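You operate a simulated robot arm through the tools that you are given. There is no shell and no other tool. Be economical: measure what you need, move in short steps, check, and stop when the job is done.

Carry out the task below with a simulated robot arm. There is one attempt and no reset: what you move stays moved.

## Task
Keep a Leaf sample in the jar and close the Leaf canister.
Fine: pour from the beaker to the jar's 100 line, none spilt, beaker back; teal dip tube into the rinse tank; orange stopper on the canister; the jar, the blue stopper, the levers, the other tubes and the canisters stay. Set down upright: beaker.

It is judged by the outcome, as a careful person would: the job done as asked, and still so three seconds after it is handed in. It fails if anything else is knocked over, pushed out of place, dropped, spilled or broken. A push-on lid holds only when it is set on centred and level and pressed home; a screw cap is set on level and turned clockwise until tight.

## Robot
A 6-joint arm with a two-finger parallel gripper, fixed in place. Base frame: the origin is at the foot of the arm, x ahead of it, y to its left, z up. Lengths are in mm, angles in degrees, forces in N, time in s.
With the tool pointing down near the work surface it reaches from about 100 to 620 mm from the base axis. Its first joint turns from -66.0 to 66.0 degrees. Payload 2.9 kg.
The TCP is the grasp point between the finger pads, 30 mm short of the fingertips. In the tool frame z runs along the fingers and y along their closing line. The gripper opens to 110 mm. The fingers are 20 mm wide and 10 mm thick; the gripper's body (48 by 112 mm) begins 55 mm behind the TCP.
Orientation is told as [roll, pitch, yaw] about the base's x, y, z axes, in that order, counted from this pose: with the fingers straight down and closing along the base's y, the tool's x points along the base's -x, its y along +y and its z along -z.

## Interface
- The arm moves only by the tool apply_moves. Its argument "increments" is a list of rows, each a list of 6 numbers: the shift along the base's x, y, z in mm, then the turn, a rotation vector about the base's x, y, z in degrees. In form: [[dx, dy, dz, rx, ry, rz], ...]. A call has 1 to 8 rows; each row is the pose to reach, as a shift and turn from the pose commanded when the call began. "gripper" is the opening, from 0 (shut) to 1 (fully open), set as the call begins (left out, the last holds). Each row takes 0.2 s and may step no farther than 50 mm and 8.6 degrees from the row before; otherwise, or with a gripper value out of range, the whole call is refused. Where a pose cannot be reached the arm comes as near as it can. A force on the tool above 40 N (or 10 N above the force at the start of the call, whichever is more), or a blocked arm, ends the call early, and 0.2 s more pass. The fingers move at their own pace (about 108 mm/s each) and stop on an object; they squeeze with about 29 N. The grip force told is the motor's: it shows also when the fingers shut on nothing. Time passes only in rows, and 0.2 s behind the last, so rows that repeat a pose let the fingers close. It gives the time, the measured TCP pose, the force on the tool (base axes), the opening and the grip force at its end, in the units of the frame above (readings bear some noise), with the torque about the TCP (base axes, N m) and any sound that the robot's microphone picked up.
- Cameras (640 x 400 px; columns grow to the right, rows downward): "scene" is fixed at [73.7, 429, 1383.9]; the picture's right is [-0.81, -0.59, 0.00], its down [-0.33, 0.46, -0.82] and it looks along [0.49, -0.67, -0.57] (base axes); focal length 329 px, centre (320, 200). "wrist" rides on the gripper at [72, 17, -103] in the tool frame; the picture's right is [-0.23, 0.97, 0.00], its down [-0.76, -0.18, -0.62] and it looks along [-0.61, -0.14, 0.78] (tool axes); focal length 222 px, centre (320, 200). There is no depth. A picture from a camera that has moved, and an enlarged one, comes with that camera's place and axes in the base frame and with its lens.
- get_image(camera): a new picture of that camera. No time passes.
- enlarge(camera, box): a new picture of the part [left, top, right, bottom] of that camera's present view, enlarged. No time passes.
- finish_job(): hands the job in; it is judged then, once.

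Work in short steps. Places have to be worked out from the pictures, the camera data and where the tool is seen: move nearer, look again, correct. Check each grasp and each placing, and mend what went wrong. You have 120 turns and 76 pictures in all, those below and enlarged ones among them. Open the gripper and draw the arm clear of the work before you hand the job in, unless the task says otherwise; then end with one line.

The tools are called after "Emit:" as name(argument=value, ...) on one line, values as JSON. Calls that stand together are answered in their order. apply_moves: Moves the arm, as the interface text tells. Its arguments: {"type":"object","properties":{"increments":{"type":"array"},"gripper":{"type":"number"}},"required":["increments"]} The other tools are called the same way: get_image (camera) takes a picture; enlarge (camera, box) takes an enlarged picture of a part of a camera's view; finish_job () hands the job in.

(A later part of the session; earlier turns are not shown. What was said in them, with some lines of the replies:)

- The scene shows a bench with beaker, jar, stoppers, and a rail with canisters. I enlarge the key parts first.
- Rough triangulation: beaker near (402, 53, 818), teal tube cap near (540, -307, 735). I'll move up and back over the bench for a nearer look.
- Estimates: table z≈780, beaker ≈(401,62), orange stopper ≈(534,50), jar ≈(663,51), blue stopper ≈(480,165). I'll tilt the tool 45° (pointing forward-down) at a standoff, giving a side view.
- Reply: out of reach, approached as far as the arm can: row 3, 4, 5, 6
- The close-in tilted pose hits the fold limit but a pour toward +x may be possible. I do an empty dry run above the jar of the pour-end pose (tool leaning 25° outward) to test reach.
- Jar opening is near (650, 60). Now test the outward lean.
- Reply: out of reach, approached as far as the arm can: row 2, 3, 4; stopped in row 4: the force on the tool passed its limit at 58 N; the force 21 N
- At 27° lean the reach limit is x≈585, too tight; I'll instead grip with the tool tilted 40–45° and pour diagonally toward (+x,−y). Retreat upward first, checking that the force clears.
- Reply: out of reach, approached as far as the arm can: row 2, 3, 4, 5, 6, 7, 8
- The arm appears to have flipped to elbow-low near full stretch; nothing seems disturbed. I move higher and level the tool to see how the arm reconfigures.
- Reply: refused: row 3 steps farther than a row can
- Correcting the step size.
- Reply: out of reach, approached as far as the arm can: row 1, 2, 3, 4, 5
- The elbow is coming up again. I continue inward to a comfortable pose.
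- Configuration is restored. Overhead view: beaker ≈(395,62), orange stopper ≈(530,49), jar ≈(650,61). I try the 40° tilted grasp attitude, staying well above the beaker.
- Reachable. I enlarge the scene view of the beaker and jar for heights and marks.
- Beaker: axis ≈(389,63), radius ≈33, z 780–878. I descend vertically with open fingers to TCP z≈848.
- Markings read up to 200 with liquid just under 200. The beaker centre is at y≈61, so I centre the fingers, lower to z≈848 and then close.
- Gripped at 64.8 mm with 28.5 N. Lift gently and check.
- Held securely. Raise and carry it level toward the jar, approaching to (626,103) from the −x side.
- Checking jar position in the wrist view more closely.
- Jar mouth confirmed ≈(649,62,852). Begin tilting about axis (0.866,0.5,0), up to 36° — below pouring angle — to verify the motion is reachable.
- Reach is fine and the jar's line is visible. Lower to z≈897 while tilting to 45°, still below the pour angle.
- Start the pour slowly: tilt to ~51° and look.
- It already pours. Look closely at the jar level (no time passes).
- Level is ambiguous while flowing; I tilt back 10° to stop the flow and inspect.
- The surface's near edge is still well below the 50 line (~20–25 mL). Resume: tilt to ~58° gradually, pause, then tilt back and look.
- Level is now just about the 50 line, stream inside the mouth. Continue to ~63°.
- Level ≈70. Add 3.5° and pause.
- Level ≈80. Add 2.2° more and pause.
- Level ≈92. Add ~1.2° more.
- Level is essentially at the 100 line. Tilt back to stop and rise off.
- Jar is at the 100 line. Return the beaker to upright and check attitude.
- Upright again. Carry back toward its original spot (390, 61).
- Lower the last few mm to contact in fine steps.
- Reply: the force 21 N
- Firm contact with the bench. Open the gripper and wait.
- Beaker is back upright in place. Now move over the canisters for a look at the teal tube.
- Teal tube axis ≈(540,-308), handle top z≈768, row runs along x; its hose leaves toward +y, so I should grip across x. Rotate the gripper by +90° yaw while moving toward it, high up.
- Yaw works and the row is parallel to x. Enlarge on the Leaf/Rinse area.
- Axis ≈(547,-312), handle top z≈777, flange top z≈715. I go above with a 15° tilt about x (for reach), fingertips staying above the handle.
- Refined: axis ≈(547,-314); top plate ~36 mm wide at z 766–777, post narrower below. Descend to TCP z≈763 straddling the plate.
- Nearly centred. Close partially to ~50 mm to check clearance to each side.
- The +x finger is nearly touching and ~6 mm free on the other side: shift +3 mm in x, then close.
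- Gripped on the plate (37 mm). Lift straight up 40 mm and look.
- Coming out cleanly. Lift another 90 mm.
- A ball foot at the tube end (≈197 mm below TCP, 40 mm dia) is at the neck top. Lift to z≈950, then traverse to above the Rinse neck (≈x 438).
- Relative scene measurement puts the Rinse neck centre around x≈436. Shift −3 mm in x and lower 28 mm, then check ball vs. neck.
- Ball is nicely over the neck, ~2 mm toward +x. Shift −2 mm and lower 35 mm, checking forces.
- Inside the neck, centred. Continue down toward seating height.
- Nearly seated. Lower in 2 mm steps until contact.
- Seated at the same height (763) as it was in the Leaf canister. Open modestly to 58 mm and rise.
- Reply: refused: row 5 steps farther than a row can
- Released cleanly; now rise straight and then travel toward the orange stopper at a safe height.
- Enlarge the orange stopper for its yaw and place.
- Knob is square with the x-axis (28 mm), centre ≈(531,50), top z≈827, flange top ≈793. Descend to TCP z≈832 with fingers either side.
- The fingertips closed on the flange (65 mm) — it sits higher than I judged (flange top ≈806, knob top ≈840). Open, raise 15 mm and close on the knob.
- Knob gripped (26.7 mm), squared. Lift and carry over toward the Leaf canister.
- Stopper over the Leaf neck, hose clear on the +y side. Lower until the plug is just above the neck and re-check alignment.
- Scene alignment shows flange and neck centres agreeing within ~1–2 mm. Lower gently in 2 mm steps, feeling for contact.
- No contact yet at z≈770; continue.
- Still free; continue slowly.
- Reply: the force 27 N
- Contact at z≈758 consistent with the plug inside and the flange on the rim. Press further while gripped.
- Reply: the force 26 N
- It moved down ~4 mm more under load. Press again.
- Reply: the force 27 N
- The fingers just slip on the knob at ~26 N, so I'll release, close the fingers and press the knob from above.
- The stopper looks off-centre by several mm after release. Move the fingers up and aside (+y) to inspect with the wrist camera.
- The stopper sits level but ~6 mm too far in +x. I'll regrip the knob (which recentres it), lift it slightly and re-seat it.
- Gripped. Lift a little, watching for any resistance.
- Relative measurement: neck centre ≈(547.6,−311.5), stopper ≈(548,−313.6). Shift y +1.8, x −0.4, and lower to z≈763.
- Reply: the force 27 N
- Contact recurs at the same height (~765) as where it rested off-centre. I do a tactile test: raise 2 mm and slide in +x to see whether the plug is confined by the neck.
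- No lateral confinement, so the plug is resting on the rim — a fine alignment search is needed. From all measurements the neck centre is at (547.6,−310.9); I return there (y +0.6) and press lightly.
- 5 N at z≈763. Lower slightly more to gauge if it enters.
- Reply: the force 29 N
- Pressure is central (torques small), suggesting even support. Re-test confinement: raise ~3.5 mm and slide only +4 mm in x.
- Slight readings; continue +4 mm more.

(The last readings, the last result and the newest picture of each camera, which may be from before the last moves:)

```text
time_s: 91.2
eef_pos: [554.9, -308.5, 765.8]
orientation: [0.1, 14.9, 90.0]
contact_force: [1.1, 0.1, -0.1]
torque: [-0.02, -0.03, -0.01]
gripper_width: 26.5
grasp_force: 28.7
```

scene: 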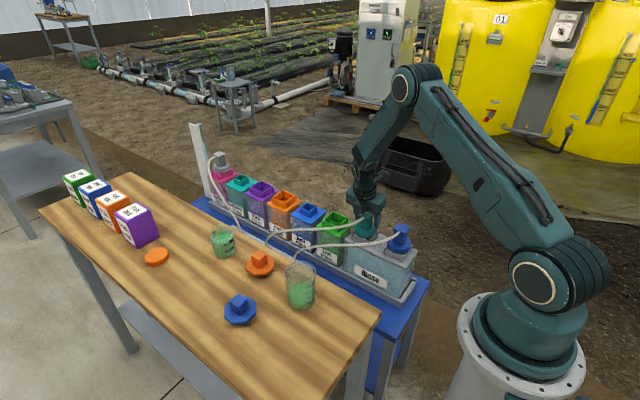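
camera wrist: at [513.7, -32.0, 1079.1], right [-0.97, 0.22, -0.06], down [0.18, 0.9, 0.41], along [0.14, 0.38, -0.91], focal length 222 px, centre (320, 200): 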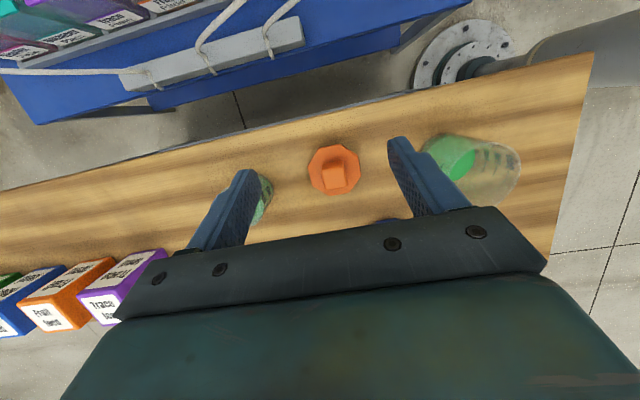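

Slack seems large (like the tube's slim plug), so the flange is resting on the rim and just needs centring and a firm press. Recentre, set down lightly, and release.

Emit:
apply_moves(increments=[[-4, 0, 1, 0, 0, 0], [-8, 0, 1, 0, 0, 0], [-8, 0, 0, 0, 0, 0], [-8, 0, -1.7, 0, 0, 0], [-8, 0, -1.7, 0, 0, 0]])

Emit:
apply_moves(increments=[[0, 0, 0, 0, 0, 0], [0, 0, 0, 0, 0, 0], [0, 0, 0, 0, 0, 0]], gripper=0.42)

Emit:
apply_moves(increments=[[0, 0, 12, 0, 0, 0], [0, 0, 30, 0, 0, 0], [0, -2, 38, 0, 0, 0], [0, -4.5, 40, 0, 0, 0]])

Emit:
apply_moves(increments=[[0, 0, 0, 0, 0, 0], [0, 0, 0, 0, 0, 0], [0, 0, 0, 0, 0, 0]], gripper=0.0)

```text
time_s: 92.4
eef_pos: [547.1, -309.0, 763.9]
orientation: [0.0, 14.9, 90.0]
contact_force: [0.2, -0.2, -0.5]
torque: [0.01, -0.03, -0.01]
gripper_width: 26.8
grasp_force: 29.0
```

```text
time_s: 93.2
eef_pos: [548.3, -308.8, 763.9]
orientation: [0.0, 14.8, 90.0]
contact_force: [0.3, 1.1, 0.1]
torque: [0.01, -0.01, -0.02]
gripper_width: 46.3
grasp_force: 0.1
```

```text
time_s: 94.2
eef_pos: [547.2, -313.4, 804.2]
orientation: [0.0, 14.9, 90.0]
contact_force: [1.1, -0.2, 1.3]
torque: [0.0, 0.01, -0.01]
gripper_width: 46.2
grasp_force: 0.2
```

```text
time_s: 95.0
eef_pos: [547.4, -314.0, 803.3]
orientation: [0.0, 14.9, 90.0]
contact_force: [-0.4, 0.0, -0.1]
torque: [0.0, 0.01, -0.02]
gripper_width: 0.3
grasp_force: 28.9
```

Lower closed fingertips onto the knob (expected contact at TCP ≈779).

Emit:
apply_moves(increments=[[0, 0, -8, 0, 0, 0], [0, 0, -16, 0, 0, 0], [0, 0, -20, 0, 0, 0], [0, 0, -22, 0, 0, 0], [0, 0, -24, 0, 0, 0], [0, 0, -26, 0, 0, 0]])

```text
time_s: 96.4
eef_pos: [548.3, -314.7, 776.7]
orientation: [-0.1, 14.9, 90.0]
contact_force: [0.1, 0.1, 0.9]
torque: [0.01, 0.0, 0.03]
gripper_width: 0.0
grasp_force: 28.3
```

Just about touching; press down in 1 mm steps.

Emit:
apply_moves(increments=[[0, 0, -1, 0, 0, 0], [0, 0, -2, 0, 0, 0], [0, 0, -3, 0, 0, 0], [0, 0, -4, 0, 0, 0]])

```text
time_s: 97.4
eef_pos: [549.1, -313.8, 773.9]
orientation: [0.0, 15.0, 89.9]
contact_force: [-3.5, -0.4, 4.9]
torque: [-0.01, 0.09, 0.03]
gripper_width: 0.3
grasp_force: 28.7
```

Contact (4.9 N). Press harder.

Emit:
apply_moves(increments=[[0, 0, -1, 0, 0, 0], [0, 0, -2, 0, 0, 0], [0, 0, -2, 0, 0, 0]])

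```text
time_s: 98.2
eef_pos: [548.7, -313.7, 774.1]
orientation: [-0.2, 15.1, 89.9]
contact_force: [-7.1, 2.4, 28.3]
torque: [0.15, 0.22, 0.02]
gripper_width: 0.0
grasp_force: 29.2
```

Emit:
apply_moves(increments=[[0, 0, -0.5, 0, 0, 0], [0, 0, -1, 0, 0, 0], [0, 0, -1, 0, 0, 0]])

```text
time_s: 99.0
eef_pos: [549.7, -315.1, 772.7]
orientation: [-0.3, 15.1, 89.9]
contact_force: [-7.6, 2.7, 33.3]
torque: [0.13, 0.2, -0.02]
gripper_width: 0.0
grasp_force: 28.7
```

33 N without a click; push a bit further (limit is now ~43 N).

Emit:
apply_moves(increments=[[0, 0, -0.7, 0, 0, 0], [0, 0, -1.4, 0, 0, 0], [0, 0, -1.4, 0, 0, 0]])

```text
time_s: 99.8
eef_pos: [549.4, -314.1, 773.5]
orientation: [-0.3, 15.2, 89.9]
contact_force: [-5.1, 0.9, 37.2]
torque: [0.08, 0.22, 0.04]
gripper_width: 0.1
grasp_force: 28.8
```

37 N with no further motion. Back off up and +y, and inspect with the wrist camera.

Emit:
apply_moves(increments=[[0, 0, 6, 0, 0, 0], [0, 0, 25, 0, 0, 0], [0, 15, 45, 0, 0, 0], [0, 27, 57, 0, 0, 0], [0, 27, 57, 0, 0, 0]])

Emit:
enlarge(camera="wrist", box=[255, 70, 405, 175])

```text
time_s: 101.0
eef_pos: [548.8, -286.3, 827.6]
orientation: [0.1, 14.9, 89.9]
contact_force: [0.2, -0.8, -0.9]
torque: [0.02, -0.01, 0.01]
gripper_width: 0.1
grasp_force: 29.2
```

```text
3.81 times, centred on (330, 122) of wrist
camera zoom: at [531.1, -328.9, 945.4], right [-0.97, 0.22, -0.06], down [0.18, 0.9, 0.41], along [0.14, 0.39, -0.91], focal length 846 px, centre (282, 495)
```

zoom: 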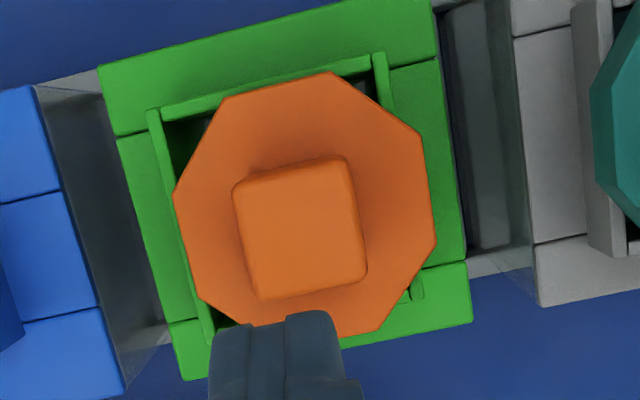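

The stopper is level on the rim but now ~4 mm toward −x and ~2 mm toward +y. I'll straddle the knob at x≈548.7, close to a 28 mm gap (which pushes it to centre), then grip.

Emit:
apply_moves(increments=[[0.8, -9, 0, 0, 0, 0], [0.8, -18, 0, 0, 0, 0], [0.8, -18, -20, 0, 0, 0], [0.8, -18, -40, 0, 0, 0], [0.8, -18, -58, 0, 0, 0], [0.8, -18, -67, 0, 0, 0]], gripper=0.55)

Emit:
apply_moves(increments=[[0, 0, 0, 0, 0, 0], [0, 0, 0, 0, 0, 0], [0, 0, 0, 0, 0, 0]], gripper=0.26)

```text
time_s: 102.4
eef_pos: [548.1, -304.0, 758.0]
orientation: [0.0, 14.9, 90.0]
contact_force: [-1.6, 0.5, 0.0]
torque: [0.01, 0.02, 0.01]
gripper_width: 60.3
grasp_force: 0.0
```

```text
time_s: 103.2
eef_pos: [547.9, -305.3, 759.7]
orientation: [0.1, 14.9, 89.9]
contact_force: [0.8, -0.3, 0.1]
torque: [-0.02, 0.0, -0.01]
gripper_width: 28.5
grasp_force: 0.0
```

Gap 28.5 mm with no resistance, so it's centred in x within 1 mm. Grip, lift 2 mm, shift y −2.2, set down.

Emit:
apply_moves(increments=[[0, 0, 0, 0, 0, 0], [0, 0, 0, 0, 0, 0], [0, 0, 2, 0, 0, 0], [0.4, -1.2, 2.5, 0, 0, 0], [0.4, -2.2, 2.5, 0, 0, 0], [0.4, -2.2, 0.5, 0, 0, 0], [0.4, -2.2, -0.5, 0, 0, 0]], gripper=0.1)

```text
time_s: 104.8
eef_pos: [550.3, -307.3, 759.9]
orientation: [0.1, 15.0, 89.9]
contact_force: [-2.4, 1.5, 6.1]
torque: [0.05, 0.1, 0.0]
gripper_width: 26.8
grasp_force: 28.8
```

Touching (6 N) at the aligned position. Press to ~20 N within grip friction.

Emit:
apply_moves(increments=[[0, 0, -1, 0, 0, 0], [0, 0, -1.5, 0, 0, 0], [0, 0, -1.5, 0, 0, 0]])

```text
time_s: 105.6
eef_pos: [550.9, -307.6, 759.1]
orientation: [-0.1, 15.0, 89.9]
contact_force: [-5.0, 4.9, 23.2]
torque: [0.2, 0.26, -0.03]
gripper_width: 26.8
grasp_force: 29.0
```

Same height as rest. Relieve the load, open in two stages, rise.

Emit:
apply_moves(increments=[[0, 0, 1.0, 0, 0, 0], [0, 0, 1.6, 0, 0, 0], [0, 0, 1.6, 0, 0, 0]])

Emit:
apply_moves(increments=[[0, 0, 0, 0, 0, 0], [0, 0, 0, 0, 0, 0]], gripper=0.27)

Emit:
apply_moves(increments=[[0, 0, 0, 0, 0, 0], [0, 0, 0, 0, 0, 0]], gripper=0.45)

Emit:
apply_moves(increments=[[0, 0, 10, 0, 0, 0], [0, 0, 25, 0, 0, 0], [0, 0, 42, 0, 0, 0], [0, 0, 42, 0, 0, 0]])

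```text
time_s: 106.4
eef_pos: [549.8, -306.5, 758.9]
orientation: [-0.1, 15.0, 89.9]
contact_force: [3.4, -4.1, 14.0]
torque: [-0.19, -0.16, 0.02]
gripper_width: 26.7
grasp_force: 28.8
```

```text
time_s: 107.0
eef_pos: [547.8, -306.2, 758.9]
orientation: [0.2, 14.9, 90.0]
contact_force: [-0.1, 0.2, 0.5]
torque: [-0.01, -0.01, -0.03]
gripper_width: 29.7
grasp_force: 0.3
```

```text
time_s: 107.6
eef_pos: [548.1, -306.4, 758.1]
orientation: [0.0, 15.0, 90.0]
contact_force: [0.6, 0.4, -0.6]
torque: [-0.02, 0.0, 0.02]
gripper_width: 49.6
grasp_force: 0.1
```

```text
time_s: 108.6
eef_pos: [549.7, -306.5, 801.1]
orientation: [0.1, 14.8, 89.9]
contact_force: [0.9, -0.2, 0.1]
torque: [0.02, -0.05, 0.01]
gripper_width: 49.6
grasp_force: 0.1
```

Pressing makes the arm deflect +x and drag the stopper, which explains the shifts. I regrip with the centring gap and test confinement along y (the rigid axis) with the stopper raised 4 mm.

Emit:
apply_moves(increments=[[0, 0, -17, 0, 0, 0], [0, 0, -34, 0, 0, 0], [0, 0, -42, 0, 0, 0], [0, 0, -42, 0, 0, 0]])

Emit:
apply_moves(increments=[[0, 0, 0, 0, 0, 0], [0, 0, 0, 0, 0, 0]], gripper=0.26)

Emit:
apply_moves(increments=[[0, 0, 0, 0, 0, 0], [0, 0, 0, 0, 0, 0], [0, 0, 4, 0, 0, 0], [0, 3, 4, 0, 0, 0], [0, 6, 4, 0, 0, 0], [0, 8, 4, 0, 0, 0]], gripper=0.1)

```text
time_s: 109.6
eef_pos: [549.2, -309.1, 759.5]
orientation: [-0.1, 14.9, 90.1]
contact_force: [-1.2, 0.4, -0.3]
torque: [0.01, -0.05, 0.03]
gripper_width: 49.5
grasp_force: 0.0
```

```text
time_s: 110.2
eef_pos: [548.5, -308.6, 759.0]
orientation: [0.0, 14.9, 89.9]
contact_force: [0.0, 0.1, -0.3]
torque: [0.0, -0.02, -0.01]
gripper_width: 28.7
grasp_force: 0.1
```

```text
time_s: 111.6
eef_pos: [550.2, -298.6, 762.3]
orientation: [0.0, 14.9, 90.0]
contact_force: [-0.1, 0.5, -0.3]
torque: [0.02, -0.02, -0.01]
gripper_width: 26.9
grasp_force: 28.7
```

No force at +8 mm. Go 6 mm further.

Emit:
apply_moves(increments=[[0, 3, 0, 0, 0, 0], [0, 6, 0, 0, 0, 0], [0, 6, 0, 0, 0, 0]])

```text
time_s: 112.4
eef_pos: [549.3, -292.3, 762.9]
orientation: [0.0, 14.9, 90.0]
contact_force: [0.3, -0.1, -0.7]
torque: [0.04, -0.02, 0.03]
gripper_width: 26.6
grasp_force: 29.3
```

Still free at +14; one more check at +19 to discriminate (a slim stem would touch the wall about here).

Emit:
apply_moves(increments=[[0, 1.5, 0, 0, 0, 0], [0, 3, 0, 0, 0, 0], [0, 5, 0, 0, 0, 0]])

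```text
time_s: 113.2
eef_pos: [549.3, -288.3, 762.0]
orientation: [0.1, 15.0, 90.1]
contact_force: [-0.1, -5.5, 1.3]
torque: [-0.27, -0.03, -0.02]
gripper_width: 26.5
grasp_force: 29.5
```

Contact at ≈+18 mm: the stem is inside the neck, so the flange is indeed seated on the rim when lowered. I now find the opposite wall to centre exactly in y.

Emit:
apply_moves(increments=[[0, -7, 0, 0, 0, 0], [0, -14, 0, 0, 0, 0], [0, -21, 0, 0, 0, 0], [0, -27, 0, 0, 0, 0], [0, -31, 0, 0, 0, 0], [0, -31, 0, 0, 0, 0]])

Emit:
apply_moves(increments=[[0, -1, 0, 0, 0, 0], [0, -2, 0, 0, 0, 0], [0, -3, 0, 0, 0, 0]])

```text
time_s: 114.6
eef_pos: [549.4, -319.9, 763.2]
orientation: [0.0, 14.9, 90.1]
contact_force: [-0.3, 0.4, 0.2]
torque: [0.0, -0.02, 0.01]
gripper_width: 26.7
grasp_force: 28.9
```

```text
time_s: 115.4
eef_pos: [549.4, -321.8, 761.4]
orientation: [0.1, 14.9, 89.9]
contact_force: [0.1, 0.0, -0.1]
torque: [-0.03, 0.03, -0.01]
gripper_width: 26.7
grasp_force: 28.6
```

Emit:
apply_moves(increments=[[0, -1, 0, 0, 0, 0], [0, -2, 0, 0, 0, 0], [0, -3, 0, 0, 0, 0]])

```text
time_s: 116.2
eef_pos: [549.9, -324.4, 762.4]
orientation: [0.1, 14.9, 90.0]
contact_force: [0.2, 1.3, 0.0]
torque: [0.09, 0.01, 0.01]
gripper_width: 26.4
grasp_force: 29.2
```

Walls found at ≈+17.9 and −17.7, so the start y is the centre. Return there, lower, and press with lateral compensation for arm deflection.

Emit:
apply_moves(increments=[[0, 6, 0, 0, 0, 0], [0, 12, 0, 0, 0, 0], [0, 18.1, 0, 0, 0, 0], [0, 18.1, 0, 0, 0, 0], [0, 18.1, -3, 0, 0, 0], [-0.5, 18.4, -4.5, 0, 0, 0], [-1.5, 19.0, -5.5, 0, 0, 0], [-2.3, 19.5, -6.2, 0, 0, 0]])

```text
time_s: 118.0
eef_pos: [548.8, -306.3, 759.3]
orientation: [-0.3, 15.1, 89.9]
contact_force: [5.6, -0.9, 14.5]
torque: [0.04, 0.03, 0.02]
gripper_width: 26.7
grasp_force: 28.4
```

Pressing at 14 N, slightly over-compensated in x. Add ~1 mm down with x back +0.8.

Emit:
apply_moves(increments=[[0.4, 0, -0.5, 0, 0, 0], [0.8, 0, -0.9, 0, 0, 0], [0.8, 0, -0.9, 0, 0, 0]])

```text
time_s: 118.8
eef_pos: [549.1, -307.1, 757.3]
orientation: [-0.3, 15.1, 89.8]
contact_force: [2.5, -2.6, 25.9]
torque: [-0.08, 0.05, 0.04]
gripper_width: 26.6
grasp_force: 29.0
```

26 N while centred. Relieve along the reverse path and release in two stages, then rise and inspect with the last picture.

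Emit:
apply_moves(increments=[[0.5, -0.5, 0.9, 0, 0, 0], [1.0, -1.0, 1.8, 0, 0, 0], [1.5, -1.4, 2.6, 0, 0, 0], [1.5, -1.4, 2.6, 0, 0, 0]])

Emit:
apply_moves(increments=[[0, 0, 0, 0, 0, 0], [0, 0, 0, 0, 0, 0], [0, 0, 0, 0, 0, 0]], gripper=0.265)

Emit:
apply_moves(increments=[[0, 0, 0, 0, 0, 0], [0, 0, 0, 0, 0, 0]], gripper=0.45)

Emit:
apply_moves(increments=[[0, 0, 10, 0, 0, 0], [0, 0, 28, 0, 0, 0], [0, 0, 48, 0, 0, 0], [0, 12, 60, 0, 0, 0], [0, 22, 70, 0, 0, 0], [0, 22, 70, 0, 0, 0]])

Emit:
enlarge(camera="wrist", box=[255, 70, 405, 175])

```text
time_s: 119.8
eef_pos: [548.0, -306.3, 758.6]
orientation: [0.1, 14.9, 90.0]
contact_force: [-1.0, 0.1, 15.5]
torque: [-0.13, 0.07, 0.0]
gripper_width: 26.8
grasp_force: 28.8
```

```text
time_s: 120.6
eef_pos: [549.7, -306.2, 757.7]
orientation: [0.1, 14.9, 90.0]
contact_force: [0.2, -0.5, 0.6]
torque: [0.0, -0.03, 0.01]
gripper_width: 29.5
grasp_force: 0.1
```

```text
time_s: 121.2
eef_pos: [547.5, -306.4, 757.6]
orientation: [0.0, 15.0, 90.0]
contact_force: [-0.5, 0.3, -0.2]
torque: [0.0, 0.02, -0.01]
gripper_width: 49.5
grasp_force: 0.0
```

```text
time_s: 122.6
eef_pos: [549.1, -286.4, 828.7]
orientation: [0.1, 14.9, 90.1]
contact_force: [-0.3, -0.4, -0.4]
torque: [-0.02, 0.0, 0.01]
gripper_width: 49.4
grasp_force: 0.0
```

```text
3.81 times, centred on (330, 122) of wrist
camera zoom: at [532.2, -329.3, 947.5], right [-0.97, 0.22, -0.06], down [0.18, 0.9, 0.41], along [0.14, 0.38, -0.91], focal length 846 px, centre (282, 495)
```

zoom: 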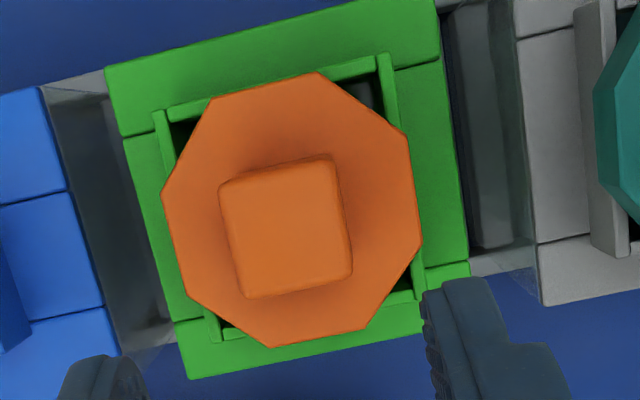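

The stopper is now centred and level with the rim symmetric all round. Open the gripper and withdraw upward clear of the work.

Emit:
apply_moves(increments=[[0, 0, 40, 0, 0, 0], [0, 10, 85, 0, 0, 0], [-10, 25, 130, 0, 0, 0], [-25, 40, 170, 0, 0, 0], [-40, 50, 210, 0, 0, 0], [-60, 60, 240, 0, 0, 0]], gripper=1.0)

```text
time_s: 124.0
eef_pos: [489.1, -221.7, 1068.6]
orientation: [0.1, 14.9, 90.0]
contact_force: [0.1, -1.0, -0.4]
torque: [-0.01, 0.01, 0.0]
gripper_width: 110.0
grasp_force: 0.1
```

The arm is clear with the gripper open, so I hand the job in.

Emit:
finish_job()

```text
The job is handed in.
```

I handed the job in with all four parts done, but no click confirmed the orange stopper latching on the Leaf canister. The jar is filled to its 100 line with no spill seen, the beaker is back upright in its place, and the teal dip tube is seated in the rinse tank. The stopper is centred and level on the canister; I pressed it to about 26 N there, after a 37 N press while it was about 4 mm off-centre.
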